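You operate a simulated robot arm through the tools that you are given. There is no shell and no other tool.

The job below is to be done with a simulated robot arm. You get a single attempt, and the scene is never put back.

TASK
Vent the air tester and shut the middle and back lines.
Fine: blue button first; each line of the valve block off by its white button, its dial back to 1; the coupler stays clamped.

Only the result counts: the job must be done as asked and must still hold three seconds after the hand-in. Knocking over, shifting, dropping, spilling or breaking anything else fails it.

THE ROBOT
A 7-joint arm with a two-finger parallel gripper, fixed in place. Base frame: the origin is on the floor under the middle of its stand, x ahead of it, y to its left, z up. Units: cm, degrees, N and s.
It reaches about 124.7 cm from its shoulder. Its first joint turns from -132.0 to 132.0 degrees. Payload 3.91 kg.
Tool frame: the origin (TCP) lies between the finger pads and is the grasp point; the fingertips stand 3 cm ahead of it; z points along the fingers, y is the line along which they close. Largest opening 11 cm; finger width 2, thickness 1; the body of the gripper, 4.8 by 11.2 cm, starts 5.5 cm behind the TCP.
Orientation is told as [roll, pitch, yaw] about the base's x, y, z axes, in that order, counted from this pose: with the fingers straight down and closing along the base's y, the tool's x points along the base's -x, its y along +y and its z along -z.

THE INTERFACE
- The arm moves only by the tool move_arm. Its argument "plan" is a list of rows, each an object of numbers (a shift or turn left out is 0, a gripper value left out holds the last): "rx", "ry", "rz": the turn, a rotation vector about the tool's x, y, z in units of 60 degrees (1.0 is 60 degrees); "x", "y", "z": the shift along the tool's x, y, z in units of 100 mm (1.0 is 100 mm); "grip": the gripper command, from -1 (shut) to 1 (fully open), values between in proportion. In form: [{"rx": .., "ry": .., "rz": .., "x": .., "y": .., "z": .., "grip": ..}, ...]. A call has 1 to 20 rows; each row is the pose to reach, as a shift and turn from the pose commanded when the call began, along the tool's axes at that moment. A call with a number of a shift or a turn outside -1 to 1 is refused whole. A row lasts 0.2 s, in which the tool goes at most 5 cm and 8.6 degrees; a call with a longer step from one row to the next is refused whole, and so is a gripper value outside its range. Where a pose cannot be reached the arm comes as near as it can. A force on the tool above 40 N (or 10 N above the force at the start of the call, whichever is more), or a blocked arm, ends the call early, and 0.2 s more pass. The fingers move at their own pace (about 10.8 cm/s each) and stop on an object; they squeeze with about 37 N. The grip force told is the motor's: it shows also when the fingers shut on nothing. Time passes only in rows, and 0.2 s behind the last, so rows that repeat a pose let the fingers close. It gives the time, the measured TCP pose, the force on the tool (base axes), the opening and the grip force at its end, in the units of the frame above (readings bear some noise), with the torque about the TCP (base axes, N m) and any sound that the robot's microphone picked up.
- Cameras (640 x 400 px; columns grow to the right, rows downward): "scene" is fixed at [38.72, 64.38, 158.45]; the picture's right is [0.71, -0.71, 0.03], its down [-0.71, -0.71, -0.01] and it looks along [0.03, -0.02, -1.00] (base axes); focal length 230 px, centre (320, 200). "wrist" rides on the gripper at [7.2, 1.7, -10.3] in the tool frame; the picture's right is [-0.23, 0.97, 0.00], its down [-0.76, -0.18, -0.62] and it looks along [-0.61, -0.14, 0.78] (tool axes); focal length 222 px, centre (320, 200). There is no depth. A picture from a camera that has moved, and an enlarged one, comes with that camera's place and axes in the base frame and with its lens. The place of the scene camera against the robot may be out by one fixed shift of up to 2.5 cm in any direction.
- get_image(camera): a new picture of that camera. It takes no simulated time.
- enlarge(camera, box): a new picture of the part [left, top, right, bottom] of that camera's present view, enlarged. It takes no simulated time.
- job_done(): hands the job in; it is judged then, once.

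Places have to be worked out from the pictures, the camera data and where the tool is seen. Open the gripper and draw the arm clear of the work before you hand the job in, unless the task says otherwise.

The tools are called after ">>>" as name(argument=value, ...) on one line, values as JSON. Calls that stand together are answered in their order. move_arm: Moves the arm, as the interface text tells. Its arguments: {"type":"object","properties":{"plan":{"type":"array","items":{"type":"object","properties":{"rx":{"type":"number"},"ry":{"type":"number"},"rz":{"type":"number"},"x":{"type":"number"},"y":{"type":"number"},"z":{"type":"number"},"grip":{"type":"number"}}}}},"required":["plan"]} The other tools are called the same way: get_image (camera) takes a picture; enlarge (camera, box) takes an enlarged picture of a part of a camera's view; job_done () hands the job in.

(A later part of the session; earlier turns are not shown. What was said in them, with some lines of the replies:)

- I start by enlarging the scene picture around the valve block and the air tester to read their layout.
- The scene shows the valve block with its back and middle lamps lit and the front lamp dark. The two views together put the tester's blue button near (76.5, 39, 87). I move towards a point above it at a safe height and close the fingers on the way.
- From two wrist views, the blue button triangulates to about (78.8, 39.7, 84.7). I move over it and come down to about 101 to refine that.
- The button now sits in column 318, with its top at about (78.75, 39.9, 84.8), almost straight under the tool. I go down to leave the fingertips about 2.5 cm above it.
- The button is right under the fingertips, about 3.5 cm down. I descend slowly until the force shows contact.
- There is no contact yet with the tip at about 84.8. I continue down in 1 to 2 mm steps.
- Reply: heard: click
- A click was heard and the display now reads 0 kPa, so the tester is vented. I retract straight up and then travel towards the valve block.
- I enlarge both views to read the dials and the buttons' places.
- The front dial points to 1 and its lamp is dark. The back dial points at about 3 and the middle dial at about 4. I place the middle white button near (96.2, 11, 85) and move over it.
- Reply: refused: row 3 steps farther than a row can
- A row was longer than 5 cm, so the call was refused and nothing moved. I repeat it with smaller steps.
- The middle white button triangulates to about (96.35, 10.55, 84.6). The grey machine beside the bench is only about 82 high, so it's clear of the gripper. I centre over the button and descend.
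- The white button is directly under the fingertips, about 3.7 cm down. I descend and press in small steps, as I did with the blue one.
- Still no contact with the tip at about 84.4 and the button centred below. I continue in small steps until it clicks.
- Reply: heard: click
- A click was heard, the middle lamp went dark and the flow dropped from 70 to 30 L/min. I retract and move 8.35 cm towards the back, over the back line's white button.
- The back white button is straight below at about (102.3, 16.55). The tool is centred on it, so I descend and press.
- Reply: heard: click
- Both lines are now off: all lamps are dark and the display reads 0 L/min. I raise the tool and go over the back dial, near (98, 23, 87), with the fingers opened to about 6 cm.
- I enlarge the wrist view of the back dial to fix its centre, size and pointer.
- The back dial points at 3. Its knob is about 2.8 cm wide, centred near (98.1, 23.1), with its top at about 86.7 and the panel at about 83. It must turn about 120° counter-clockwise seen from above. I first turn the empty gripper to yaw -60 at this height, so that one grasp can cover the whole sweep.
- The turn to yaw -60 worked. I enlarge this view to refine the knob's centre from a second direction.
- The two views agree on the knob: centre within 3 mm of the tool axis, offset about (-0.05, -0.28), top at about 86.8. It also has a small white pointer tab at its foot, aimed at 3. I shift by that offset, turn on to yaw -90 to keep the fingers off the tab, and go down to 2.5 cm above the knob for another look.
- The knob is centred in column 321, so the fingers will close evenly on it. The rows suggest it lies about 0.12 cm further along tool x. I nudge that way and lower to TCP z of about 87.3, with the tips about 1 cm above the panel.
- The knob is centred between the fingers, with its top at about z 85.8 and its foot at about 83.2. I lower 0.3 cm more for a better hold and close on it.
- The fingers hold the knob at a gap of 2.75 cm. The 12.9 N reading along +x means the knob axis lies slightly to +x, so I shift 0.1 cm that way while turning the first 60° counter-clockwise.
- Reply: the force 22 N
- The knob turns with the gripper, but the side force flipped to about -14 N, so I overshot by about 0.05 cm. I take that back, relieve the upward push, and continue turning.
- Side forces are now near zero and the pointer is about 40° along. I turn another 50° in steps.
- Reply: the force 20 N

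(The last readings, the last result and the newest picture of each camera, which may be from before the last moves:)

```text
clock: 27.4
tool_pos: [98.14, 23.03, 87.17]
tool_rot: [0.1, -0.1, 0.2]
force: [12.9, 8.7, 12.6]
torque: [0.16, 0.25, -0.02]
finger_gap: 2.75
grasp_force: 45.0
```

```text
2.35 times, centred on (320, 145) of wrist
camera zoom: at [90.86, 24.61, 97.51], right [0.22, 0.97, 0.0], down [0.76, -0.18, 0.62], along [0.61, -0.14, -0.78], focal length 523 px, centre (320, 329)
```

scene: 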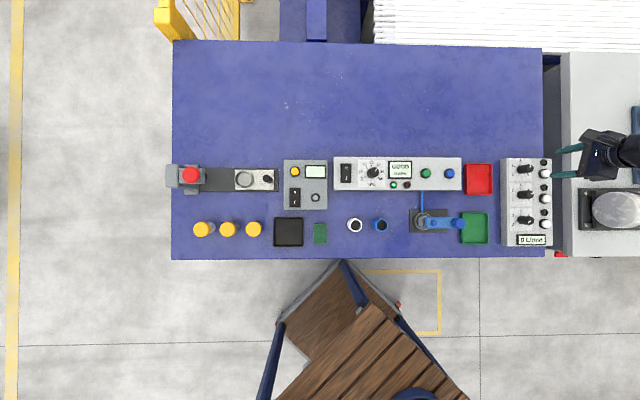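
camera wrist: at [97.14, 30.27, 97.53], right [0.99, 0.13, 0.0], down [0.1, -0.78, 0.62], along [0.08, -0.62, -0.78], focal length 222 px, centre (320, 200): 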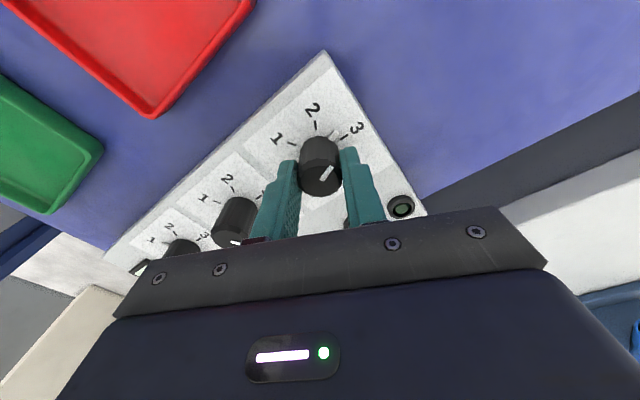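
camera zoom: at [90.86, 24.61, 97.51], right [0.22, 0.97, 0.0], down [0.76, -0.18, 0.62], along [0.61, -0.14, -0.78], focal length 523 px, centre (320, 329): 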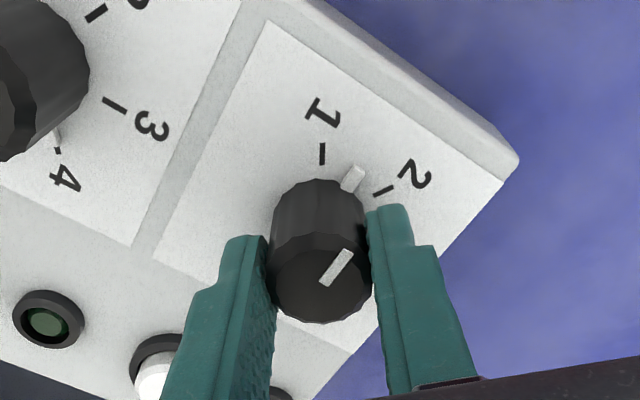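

The dial is 90° round, with the pointer between 2 and 1. I ease the residual side force and turn the last 30°.

>>> move_arm(plan=[{"x": -0.005, "y": 0.003, "z": -0.004, "rz": -0.1, "grip": -1}, {"x": -0.005, "y": 0.003, "z": -0.004, "rz": -0.22, "grip": -1}, {"x": -0.005, "y": 0.003, "z": -0.004, "rz": -0.34, "grip": -1}, {"x": -0.005, "y": 0.003, "z": -0.004, "rz": -0.46, "grip": -1}, {"x": -0.005, "y": 0.003, "z": -0.004, "rz": -0.5, "grip": -1}])

>>> enlarge(camera="wrist", box=[240, 60, 400, 230])

>>> enlarge(camera="scene", box=[480, 140, 640, 270])

```text
clock: 28.6
tool_pos: [98.21, 22.94, 87.14]
tool_rot: [0.0, 0.0, 30.2]
force: [3.4, 13.7, 3.2]
torque: [0.82, -0.98, 0.02]
finger_gap: 2.73
grasp_force: 45.4
```

```text
2.35 times, centred on (320, 145) of wrist
camera zoom: at [91.01, 20.79, 97.52], right [-0.29, 0.96, 0.0], down [0.75, 0.23, 0.62], along [0.6, 0.18, -0.78], focal length 523 px, centre (320, 329)
```

zoom: 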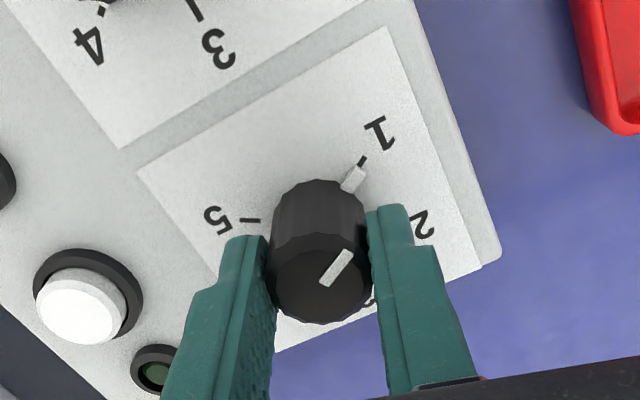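

```text
3.08 times, centred on (560, 205) of scene
camera zoom: at [38.72, 64.38, 158.45], right [0.71, -0.71, 0.03], down [-0.71, -0.71, -0.01], along [0.03, -0.02, -1.0], focal length 706 px, centre (-418, 185)
```

zoom: 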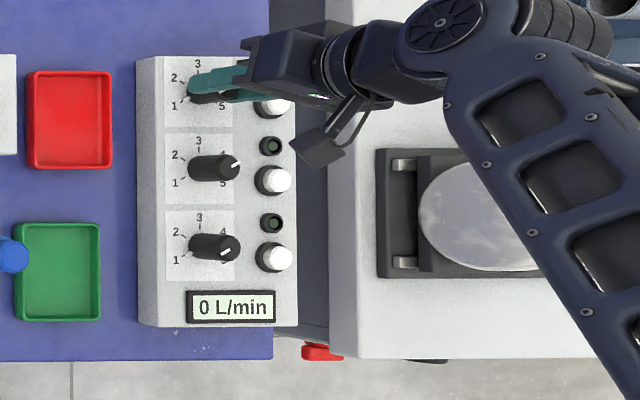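

The pointer tab lines up with the tick of 1, just as it did with 3 at the start. I relieve the side load, open the fingers and rise straight up.

>>> move_arm(plan=[{"x": -0.003, "y": 0.004, "grip": -1}, {"x": -0.003, "y": 0.004, "grip": -1}, {"x": -0.003, "y": 0.004, "grip": -0.3}, {"x": -0.003, "y": 0.004, "grip": 0.09}, {"x": -0.003, "y": 0.004, "grip": 0.09}, {"x": -0.003, "y": 0.004, "z": -0.2, "grip": 0.09}, {"x": -0.003, "y": 0.004, "z": -0.6, "grip": 0.09}])

>>> get_image(camera="wrist")

>>> enlarge(camera="wrist", box=[240, 60, 400, 230])

```text
clock: 30.2
tool_pos: [97.97, 22.88, 93.28]
tool_rot: [0.0, -0.1, 29.9]
force: [-0.3, 0.7, -0.9]
torque: [0.0, 0.0, 0.0]
finger_gap: 6.01
grasp_force: 0.1
```

```text
taken
camera wrist: at [90.93, 20.82, 103.58], right [-0.29, 0.96, 0.0], down [0.75, 0.23, 0.62], along [0.6, 0.18, -0.78], focal length 222 px, centre (320, 200)
```

wrist: 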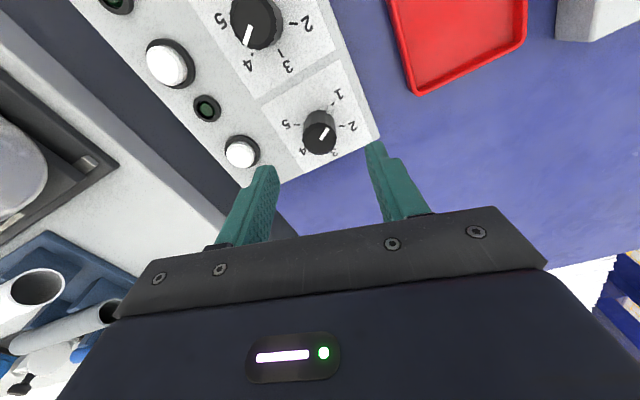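

```text
2.35 times, centred on (320, 145) of wrist
camera zoom: at [90.93, 20.82, 103.58], right [-0.29, 0.96, 0.0], down [0.75, 0.23, 0.62], along [0.6, 0.18, -0.78], focal length 523 px, centre (320, 329)
```

zoom: 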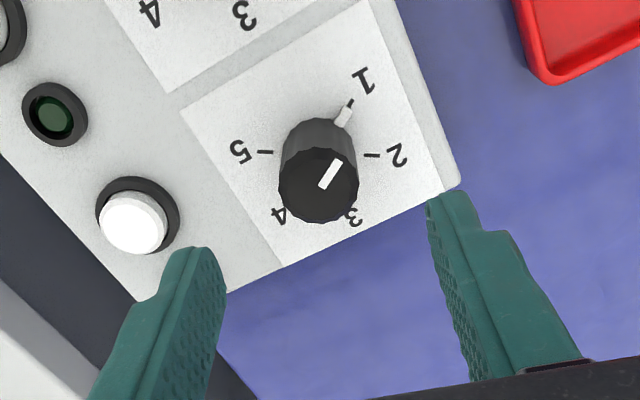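

The back dial now reads 1 and stays there. The line pitch puts the middle knob near (92.2, 16.9), so I move there at this height while turning back to yaw 0, then on to yaw -60.

>>> move_arm(plan=[{"x": 0.2, "y": -0.055, "z": -0.05, "rz": 0.125, "grip": 0.09}, {"x": 0.41, "y": -0.11, "z": -0.05, "rz": 0.25, "grip": 0.09}, {"x": 0.62, "y": -0.165, "z": -0.05, "rz": 0.375, "grip": 0.09}, {"x": 0.8155, "y": -0.2185, "z": -0.05, "rz": 0.5, "grip": 0.09}, {"x": 0.8155, "y": -0.2185, "z": -0.05, "rz": 0.5, "grip": 0.09}])

>>> enlarge(camera="wrist", box=[240, 60, 400, 230])

>>> move_arm(plan=[{"rz": 0.125}, {"rz": 0.25}, {"rz": 0.375}, {"rz": 0.5}, {"rz": 0.625}, {"rz": 0.75}, {"rz": 0.875}, {"rz": 1.0}, {"rz": 1.0}])

>>> enlarge(camera="wrist", box=[240, 60, 400, 230])

>>> get_image(camera="wrist")

```text
clock: 31.4
tool_pos: [92.18, 16.88, 93.78]
tool_rot: [-0.1, -0.1, 0.1]
force: [0.1, 0.2, 0.9]
torque: [-0.02, -0.01, -0.04]
finger_gap: 6.01
grasp_force: 0.0
```

```text
2.35 times, centred on (320, 145) of wrist
camera zoom: at [84.93, 18.72, 104.14], right [0.23, 0.97, 0.0], down [0.76, -0.18, 0.62], along [0.61, -0.14, -0.78], focal length 523 px, centre (320, 329)
```

zoom: 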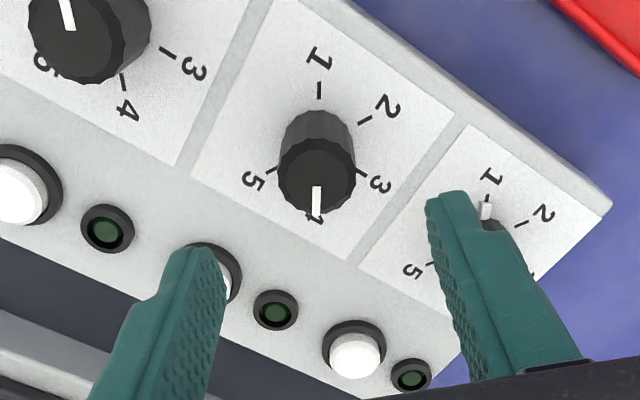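

```text
clock: 33.4
tool_pos: [92.26, 16.92, 93.6]
tool_rot: [0.0, 0.0, -60.0]
force: [0.4, 0.6, 0.3]
torque: [-0.02, 0.0, -0.02]
finger_gap: 6.0
grasp_force: 0.1
```

```text
2.35 times, centred on (320, 145) of wrist
camera zoom: at [90.06, 24.07, 104.09], right [0.96, 0.29, 0.0], down [0.23, -0.75, 0.62], along [0.18, -0.6, -0.78], focal length 523 px, centre (320, 329)
```

zoom: 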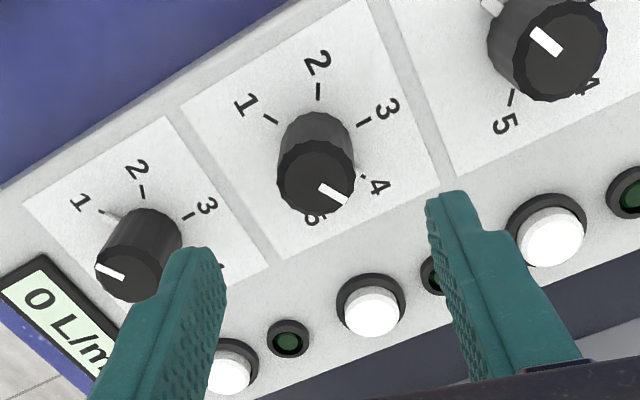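

```text
taken
camera wrist: at [90.06, 24.07, 104.09], right [0.96, 0.29, 0.0], down [0.23, -0.75, 0.62], along [0.18, -0.6, -0.78], focal length 222 px, centre (320, 200)
```

wrist: 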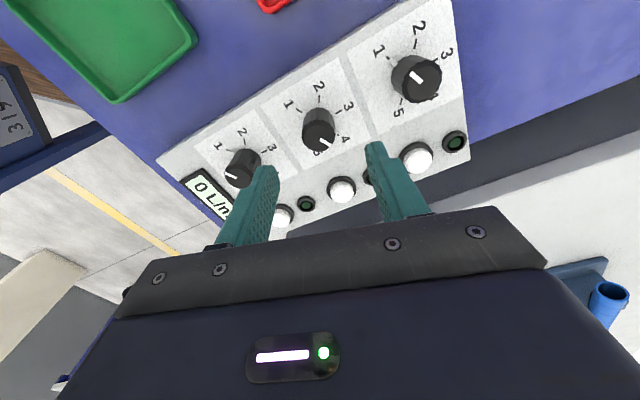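

The middle knob is centred within about 1 mm in both views. I make a tiny correction and lower to the same gripping height as before, with the fingers still open.

>>> move_arm(plan=[{"x": 0.0025, "y": -0.004, "z": 0.2, "grip": 0.09}, {"x": 0.0025, "y": -0.004, "z": 0.4, "grip": 0.09}, {"x": 0.0025, "y": -0.004, "z": 0.55, "grip": 0.09}, {"x": 0.0025, "y": -0.004, "z": 0.62, "grip": 0.09}, {"x": 0.0025, "y": -0.004, "z": 0.655, "grip": 0.09}, {"x": 0.0025, "y": -0.004, "z": 0.655, "grip": 0.09}])

>>> enlarge(camera="wrist", box=[240, 60, 400, 230])

```text
clock: 34.8
tool_pos: [92.23, 16.95, 87.19]
tool_rot: [0.0, 0.1, -59.9]
force: [0.0, -0.3, -0.1]
torque: [0.01, -0.01, -0.01]
finger_gap: 5.99
grasp_force: 0.1
```

```text
2.35 times, centred on (320, 145) of wrist
camera zoom: at [89.94, 24.09, 97.48], right [0.96, 0.29, 0.0], down [0.23, -0.75, 0.62], along [0.18, -0.6, -0.78], focal length 523 px, centre (320, 329)
```

zoom: 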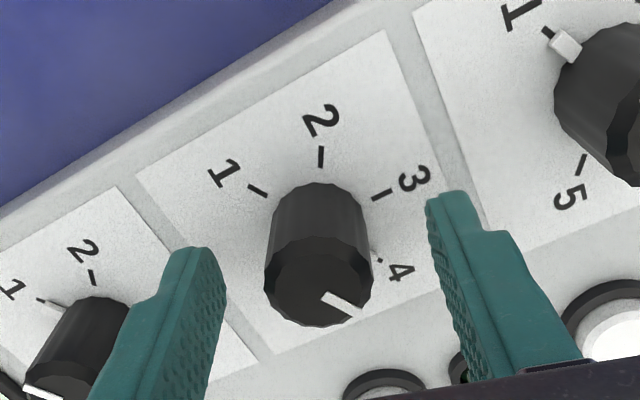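

The knob is centred between the fingers, as the back one was. I close on it.

>>> move_arm(plan=[{"grip": -0.3}, {"grip": -0.45}, {"grip": -1}, {"grip": -1}, {"grip": -1}])

>>> enlarge(camera="wrist", box=[240, 60, 400, 230])

```text
clock: 36.0
tool_pos: [92.06, 16.87, 87.25]
tool_rot: [0.0, -0.1, -59.9]
force: [-8.9, -3.9, 0.2]
torque: [0.03, 0.19, 0.03]
finger_gap: 2.76
grasp_force: 45.4
```

```text
2.35 times, centred on (320, 145) of wrist
camera zoom: at [89.91, 24.07, 97.47], right [0.96, 0.29, 0.0], down [0.23, -0.75, 0.62], along [0.18, -0.6, -0.78], focal length 523 px, centre (320, 329)
```

zoom: 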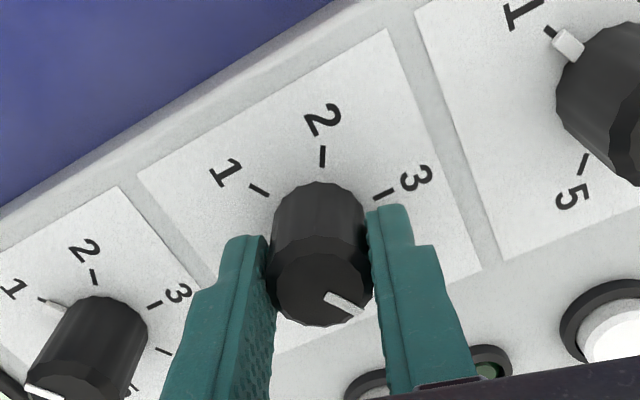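

The grip is good, with a small side force of about 10 N along tool y. I correct it by 0.35 mm and turn 50° counter-clockwise.

>>> move_arm(plan=[{"y": -0.0035, "grip": -1}, {"y": -0.0035, "z": -0.003, "rz": -0.1, "grip": -1}, {"y": -0.0035, "z": -0.005, "rz": -0.22, "grip": -1}, {"y": -0.0035, "z": -0.006, "rz": -0.34, "grip": -1}, {"y": -0.0035, "z": -0.006, "rz": -0.46, "grip": -1}, {"y": -0.0035, "z": -0.006, "rz": -0.58, "grip": -1}, {"y": -0.0035, "z": -0.006, "rz": -0.7, "grip": -1}, {"y": -0.0035, "z": -0.006, "rz": -0.8, "grip": -1}])

>>> enlarge(camera="wrist", box=[240, 60, 400, 230])

```text
clock: 37.8
tool_pos: [92.17, 16.94, 87.25]
tool_rot: [0.0, 0.2, -11.8]
force: [-22.2, -2.7, -15.2]
torque: [-0.02, 0.34, -0.01]
finger_gap: 2.73
grasp_force: 45.2
```

```text
2.35 times, centred on (320, 145) of wrist
camera zoom: at [85.38, 20.07, 97.49], right [0.42, 0.91, 0.0], down [0.71, -0.33, 0.62], along [0.56, -0.26, -0.78], focal length 523 px, centre (320, 329)
```

zoom: 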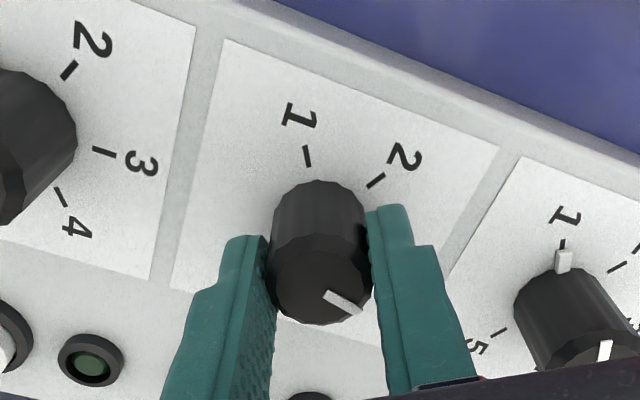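

Turned 48°. The side force is now about -22 N along x, so I correct by 0.8 mm and continue to yaw 30.

>>> move_arm(plan=[{"x": 0.0075, "y": -0.0026, "z": 0.005, "grip": -1}, {"x": 0.0075, "y": -0.0026, "z": 0.005, "rz": -0.1, "grip": -1}, {"x": 0.0075, "y": -0.0026, "z": 0.005, "rz": -0.22, "grip": -1}, {"x": 0.0075, "y": -0.0026, "z": 0.005, "rz": -0.34, "grip": -1}, {"x": 0.0075, "y": -0.0026, "z": 0.005, "rz": -0.46, "grip": -1}, {"x": 0.0075, "y": -0.0026, "z": 0.005, "rz": -0.58, "grip": -1}, {"x": 0.0075, "y": -0.0026, "z": 0.005, "rz": -0.7, "grip": -1}])

>>> enlarge(camera="wrist", box=[240, 60, 400, 230])

```text
clock: 39.4
tool_pos: [92.12, 16.86, 87.17]
tool_rot: [0.1, 0.0, 30.1]
force: [6.4, 0.2, -14.6]
torque: [0.71, -1.09, -0.01]
finger_gap: 2.72
grasp_force: 45.4
```

```text
2.35 times, centred on (320, 145) of wrist
camera zoom: at [84.99, 14.79, 97.49], right [-0.29, 0.96, 0.0], down [0.75, 0.23, 0.62], along [0.6, 0.18, -0.78], focal length 523 px, centre (320, 329)
```

zoom: 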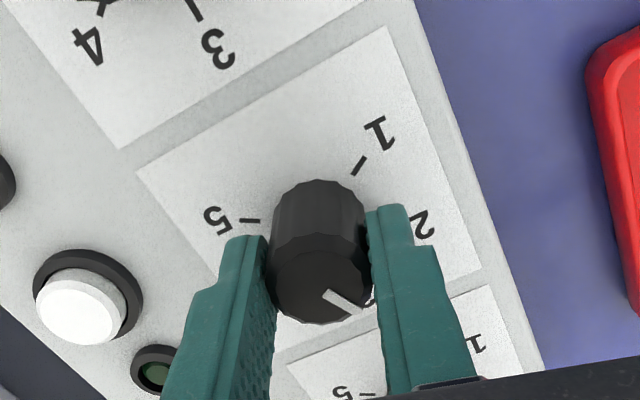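

The pointer is now 90° along, midway between 3 and 2. I open the fingers, check the knob, and turn the open gripper back around it for a second grasp.

>>> move_arm(plan=[{"grip": -0.3}, {"grip": 0.09}, {"grip": 0.09}, {"z": -0.1, "grip": 0.09}, {"z": -0.1, "rz": 0.125}, {"z": -0.1, "rz": 0.25}, {"z": -0.1, "rz": 0.375}, {"z": -0.1, "rz": 0.5}, {"z": -0.1, "rz": 0.625}, {"z": -0.1, "rz": 0.75}])

>>> enlarge(camera="wrist", box=[240, 60, 400, 230])

>>> move_arm(plan=[{"rz": 0.125}, {"rz": 0.25}, {"rz": 0.375}, {"rz": 0.5}, {"rz": 0.625}, {"rz": 0.75}, {"rz": 0.75}])

>>> enlarge(camera="wrist", box=[240, 60, 400, 230])

```text
clock: 41.6
tool_pos: [91.9, 16.79, 88.14]
tool_rot: [0.0, 0.0, -15.0]
force: [-0.1, 0.0, -0.4]
torque: [0.01, 0.0, 0.0]
finger_gap: 6.01
grasp_force: 0.0
```

```text
2.35 times, centred on (320, 145) of wrist
camera zoom: at [85.49, 20.44, 98.5], right [0.47, 0.88, 0.0], down [0.69, -0.37, 0.62], along [0.55, -0.29, -0.78], focal length 523 px, centre (320, 329)
```

zoom: 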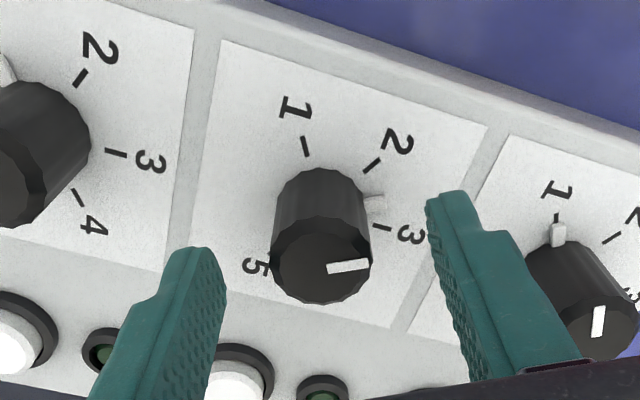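

```text
clock: 43.2
tool_pos: [92.02, 16.82, 88.26]
tool_rot: [0.0, -0.1, -60.0]
force: [0.3, 0.4, 0.0]
torque: [0.03, -0.02, 0.0]
finger_gap: 6.01
grasp_force: 0.0
```

```text
2.35 times, centred on (320, 145) of wrist
camera zoom: at [89.91, 24.06, 98.5], right [0.96, 0.29, 0.0], down [0.23, -0.75, 0.62], along [0.18, -0.6, -0.78], focal length 523 px, centre (320, 329)
```

zoom: 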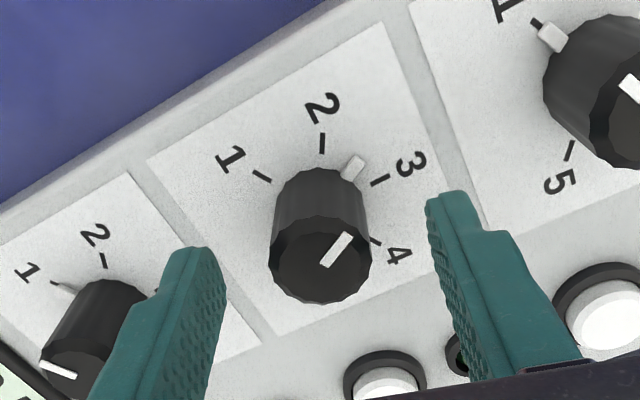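

The pointer stands at the midpoint between 3 and 2, so there are no detents and 90° remain. I lower 1 cm and close on the knob again.

>>> move_arm(plan=[{"y": 0.0015, "z": 0.05, "grip": 0.09}, {"y": 0.0015, "z": 0.1, "grip": 0.09}, {"y": 0.0015, "z": 0.1, "grip": -0.3}, {"y": 0.0015, "z": 0.1, "grip": -0.45}, {"y": 0.0015, "z": 0.1, "grip": -1}, {"y": 0.0015, "z": 0.1, "grip": -1}, {"y": 0.0015, "z": 0.1, "grip": -1}])

>>> enlarge(camera="wrist", box=[240, 60, 400, 230])

```text
clock: 44.8
tool_pos: [92.06, 16.84, 87.25]
tool_rot: [0.0, 0.1, -59.9]
force: [8.5, 2.7, -1.3]
torque: [0.14, -0.06, 0.01]
finger_gap: 2.74
grasp_force: 44.9
```

```text
2.35 times, centred on (320, 145) of wrist
camera zoom: at [89.89, 24.07, 97.53], right [0.96, 0.29, 0.0], down [0.23, -0.75, 0.62], along [0.18, -0.6, -0.78], focal length 523 px, centre (320, 329)
```

zoom: 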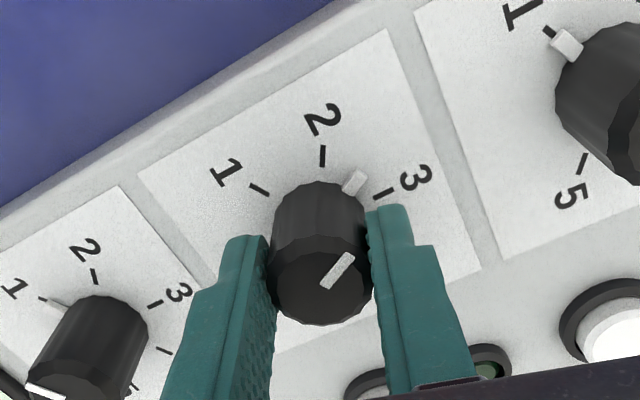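

The grip is good again, with about 9 N along tool y. I correct 0.3 mm and turn 48°.

>>> move_arm(plan=[{"y": 0.003, "grip": -1}, {"y": 0.003, "rz": -0.1, "grip": -1}, {"y": 0.002, "rz": -0.22, "grip": -1}, {"x": 0.001, "y": 0.0015, "rz": -0.34, "grip": -1}, {"x": 0.001, "y": 0.001, "rz": -0.46, "grip": -1}, {"x": 0.002, "y": 0.0, "rz": -0.58, "grip": -1}, {"x": 0.002, "y": 0.0, "rz": -0.7, "grip": -1}, {"x": 0.002, "y": 0.0, "rz": -0.8, "grip": -1}])

>>> enlarge(camera="wrist", box=[240, 60, 400, 230])

```text
clock: 46.6
tool_pos: [91.9, 16.82, 87.18]
tool_rot: [0.0, -0.2, -11.9]
force: [5.0, -5.4, 18.2]
torque: [0.05, 1.02, -0.01]
finger_gap: 2.73
grasp_force: 44.7
```

```text
2.35 times, centred on (320, 145) of wrist
camera zoom: at [85.29, 20.08, 97.52], right [0.42, 0.91, 0.0], down [0.71, -0.33, 0.62], along [0.57, -0.26, -0.78], focal length 523 px, centre (320, 329)
```

zoom: 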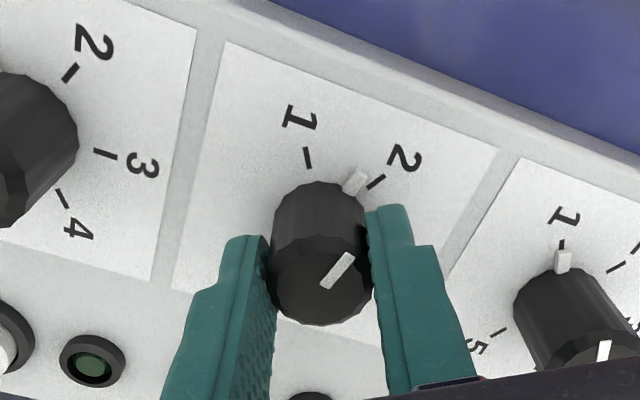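

Pointer just past 2, forces modest. I ease the upward push and turn the last 42° to yaw 30.

>>> move_arm(plan=[{"x": -0.002, "y": -0.0015, "z": -0.006, "grip": -1}, {"x": -0.002, "y": -0.0015, "z": -0.006, "rz": -0.1, "grip": -1}, {"x": -0.002, "y": -0.0015, "z": -0.006, "rz": -0.22, "grip": -1}, {"x": -0.002, "y": -0.0015, "z": -0.006, "rz": -0.34, "grip": -1}, {"x": -0.002, "y": -0.0015, "z": -0.006, "rz": -0.46, "grip": -1}, {"x": -0.002, "y": -0.0015, "z": -0.006, "rz": -0.58, "grip": -1}, {"x": -0.002, "y": -0.0015, "z": -0.006, "rz": -0.7, "grip": -1}, {"x": -0.002, "y": -0.0015, "z": -0.006, "rz": -0.7, "grip": -1}])

>>> enlarge(camera="wrist", box=[240, 60, 400, 230])

```text
clock: 48.4
tool_pos: [92.06, 16.88, 87.26]
tool_rot: [0.0, 0.1, 30.1]
force: [-3.9, -2.1, -9.4]
torque: [0.41, -0.95, 0.04]
finger_gap: 2.72
grasp_force: 45.3
```

```text
2.35 times, centred on (320, 145) of wrist
camera zoom: at [84.95, 14.75, 97.54], right [-0.29, 0.96, 0.0], down [0.75, 0.23, 0.62], along [0.59, 0.18, -0.78], focal length 523 px, centre (320, 329)
```

zoom: 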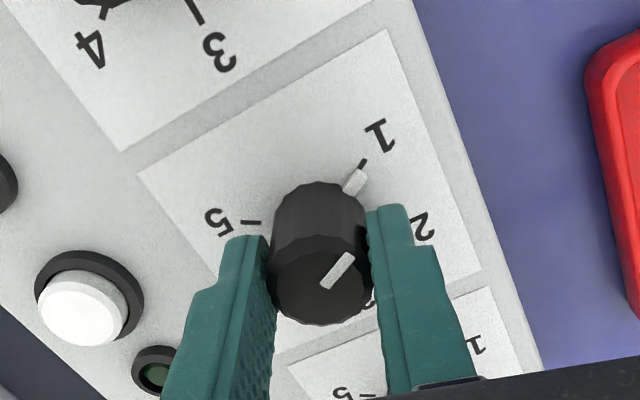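

The pointer is at the tick of 1. I zoom in closely to judge any remaining error before releasing.

>>> enlarge(camera="wrist", box=[300, 90, 350, 170])

```text
5.00 times, centred on (325, 130) of wrist
camera zoom: at [84.95, 14.75, 97.54], right [-0.29, 0.96, 0.0], down [0.75, 0.23, 0.62], along [0.59, 0.18, -0.78], focal length 1111 px, centre (295, 550)
```

zoom: 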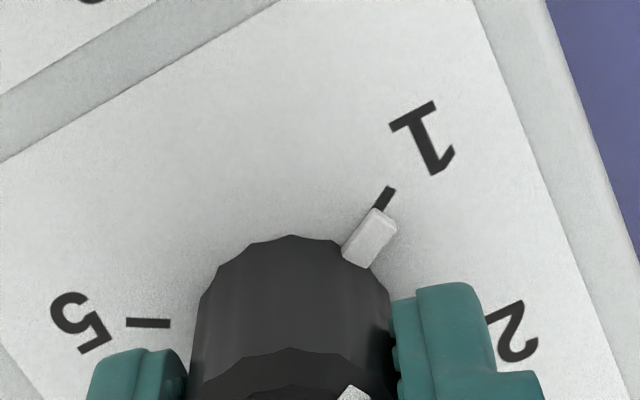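

Allowing for the tab's height, it points straight at the tick of 1. I open the fingers and lift clear.

>>> move_arm(plan=[{"z": 0.002, "grip": -1}, {"z": 0.002, "grip": -0.3}, {"z": 0.002, "grip": 0.09}, {"z": 0.002, "grip": 0.09}, {"z": -0.2, "grip": 0.09}, {"z": -0.6, "grip": 0.09}, {"z": -1.0, "grip": 0.09}])

>>> get_image(camera="wrist")

>>> enlarge(camera="wrist", box=[200, 20, 400, 200])

```text
clock: 50.0
tool_pos: [92.15, 16.74, 97.21]
tool_rot: [-0.1, 0.1, 30.0]
force: [0.3, 0.3, -0.5]
torque: [0.0, 0.02, 0.01]
finger_gap: 5.99
grasp_force: 0.0
```

```text
taken
camera wrist: at [85.0, 14.73, 107.62], right [-0.29, 0.96, 0.0], down [0.75, 0.23, 0.62], along [0.6, 0.18, -0.78], focal length 222 px, centre (320, 200)
```

wrist: 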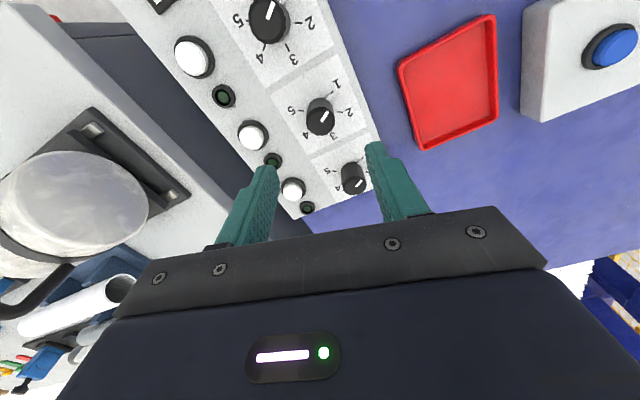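

```text
2.22 times, centred on (300, 110) of wrist
camera zoom: at [85.0, 14.73, 107.62], right [-0.29, 0.96, 0.0], down [0.75, 0.23, 0.62], along [0.6, 0.18, -0.78], focal length 494 px, centre (364, 400)
```

zoom: 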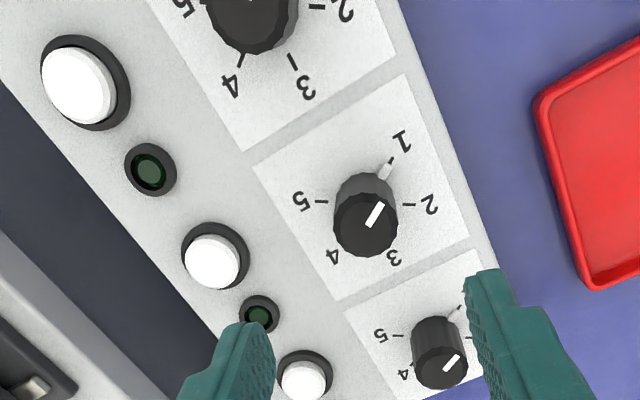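

Both dials stand at 1. I raise the tool, open the gripper fully and draw the arm back clear of the bench.

>>> move_arm(plan=[{"z": -0.33, "grip": 0.09}, {"z": -0.66, "grip": 0.09}, {"z": -1.0, "grip": 0.5}, {"x": 0.3, "y": 0.17, "z": -1.0, "grip": 1}, {"x": 0.6, "y": 0.34, "z": -1.0, "grip": 1}, {"x": 0.9, "y": 0.5, "z": -1.0, "grip": 1}])

>>> move_arm(plan=[{"x": 0.3, "y": 0.17}, {"x": 0.6, "y": 0.34}, {"x": 0.9, "y": 0.5}])

>>> move_arm(plan=[{"x": 0.3, "y": 0.17}, {"x": 0.6, "y": 0.34}, {"x": 0.9, "y": 0.5}, {"x": 0.9, "y": 0.5}])

>>> get_image(camera="scene")

>>> enlarge(camera="scene", box=[480, 140, 580, 270])

>>> enlarge(camera="scene", box=[325, 145, 505, 255])

```text
clock: 51.4
tool_pos: [81.71, 16.7, 107.16]
tool_rot: [0.0, 0.0, 30.0]
force: [0.4, 0.6, -0.7]
torque: [0.01, 0.04, 0.01]
finger_gap: 10.99
grasp_force: 0.1
```

```text
clock: 52.2
tool_pos: [71.33, 16.46, 107.06]
tool_rot: [0.0, 0.0, 30.0]
force: [-0.4, -1.4, -0.2]
torque: [0.02, 0.04, 0.02]
finger_gap: 10.99
grasp_force: 0.1
```

```text
clock: 53.2
tool_pos: [61.08, 16.29, 107.13]
tool_rot: [0.0, 0.0, 30.0]
force: [0.3, -0.4, 0.0]
torque: [-0.01, 0.0, -0.02]
finger_gap: 11.0
grasp_force: 0.0
```

```text
taken
```

scene: 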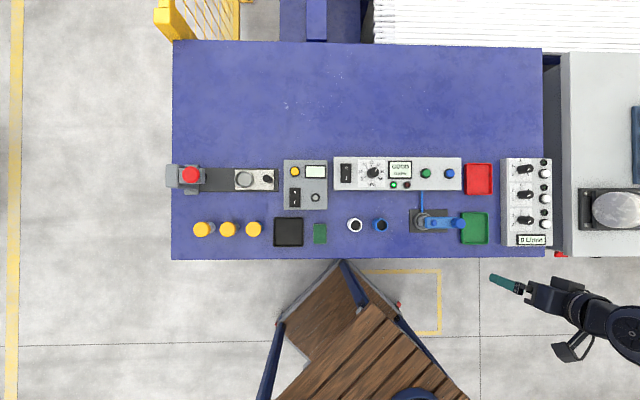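

```text
3.08 times, centred on (530, 205) of scene
camera zoom: at [38.72, 64.38, 158.45], right [0.71, -0.71, 0.03], down [-0.71, -0.71, -0.01], along [0.03, -0.02, -1.0], focal length 706 px, centre (-326, 185)
```

zoom: 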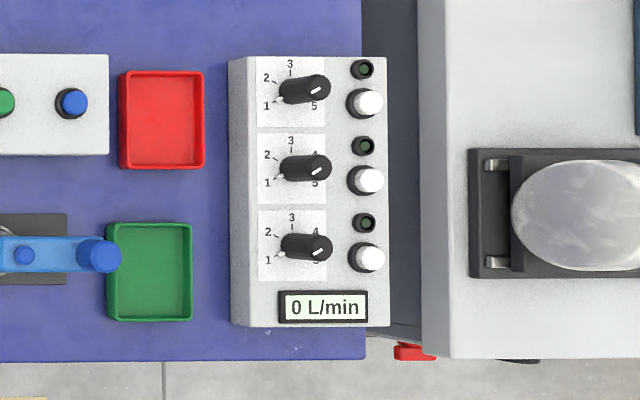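

```text
3.56 times, centred on (415, 200) of scene
camera zoom: at [38.72, 64.38, 158.45], right [0.71, -0.71, 0.03], down [-0.71, -0.71, -0.01], along [0.03, -0.02, -1.0], focal length 816 px, centre (-18, 200)
```

zoom: 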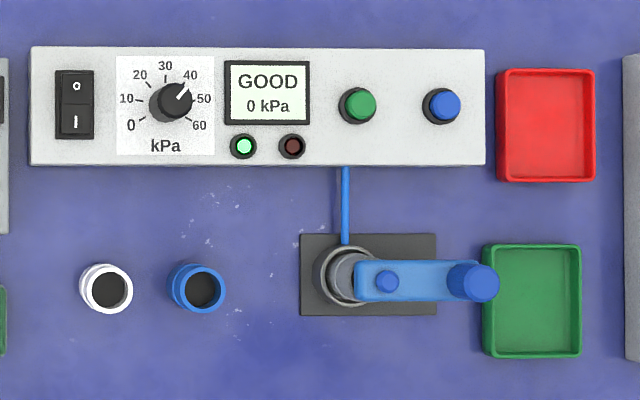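

The tester reads 0 kPa and the coupler lever hasn't moved. All three line lamps are dark at 0 L/min, and the back and middle dials point to 1 like the untouched front one. The gripper is open and clear of the bench, so I hand the job in.

>>> job_done()

```text
The job is handed in.
```

The air tester is vented and the middle and back lines are shut, and I've handed the job in. I don't have the judge's result.

- **Tester:** I pressed the blue button first. It clicked and the display dropped from 40 to 0 kPa.
- **Middle line:** I pressed its white button once. Its lamp went dark and the flow fell from 70 to 30 L/min. I then turned its dial from 4 back to 1.
- **Back line:** I pressed its white button once. Its lamp went dark and the flow fell to 0 L/min. I then turned its dial from 3 back to 1.
- **Coupler and front line:** I touched neither. The coupler lever is where it was, and the front line was already off with its dial at 1.

The last pictures, taken before hand-in, show nothing knocked or shifted. The gripper is open and the arm is drawn back clear of the bench.
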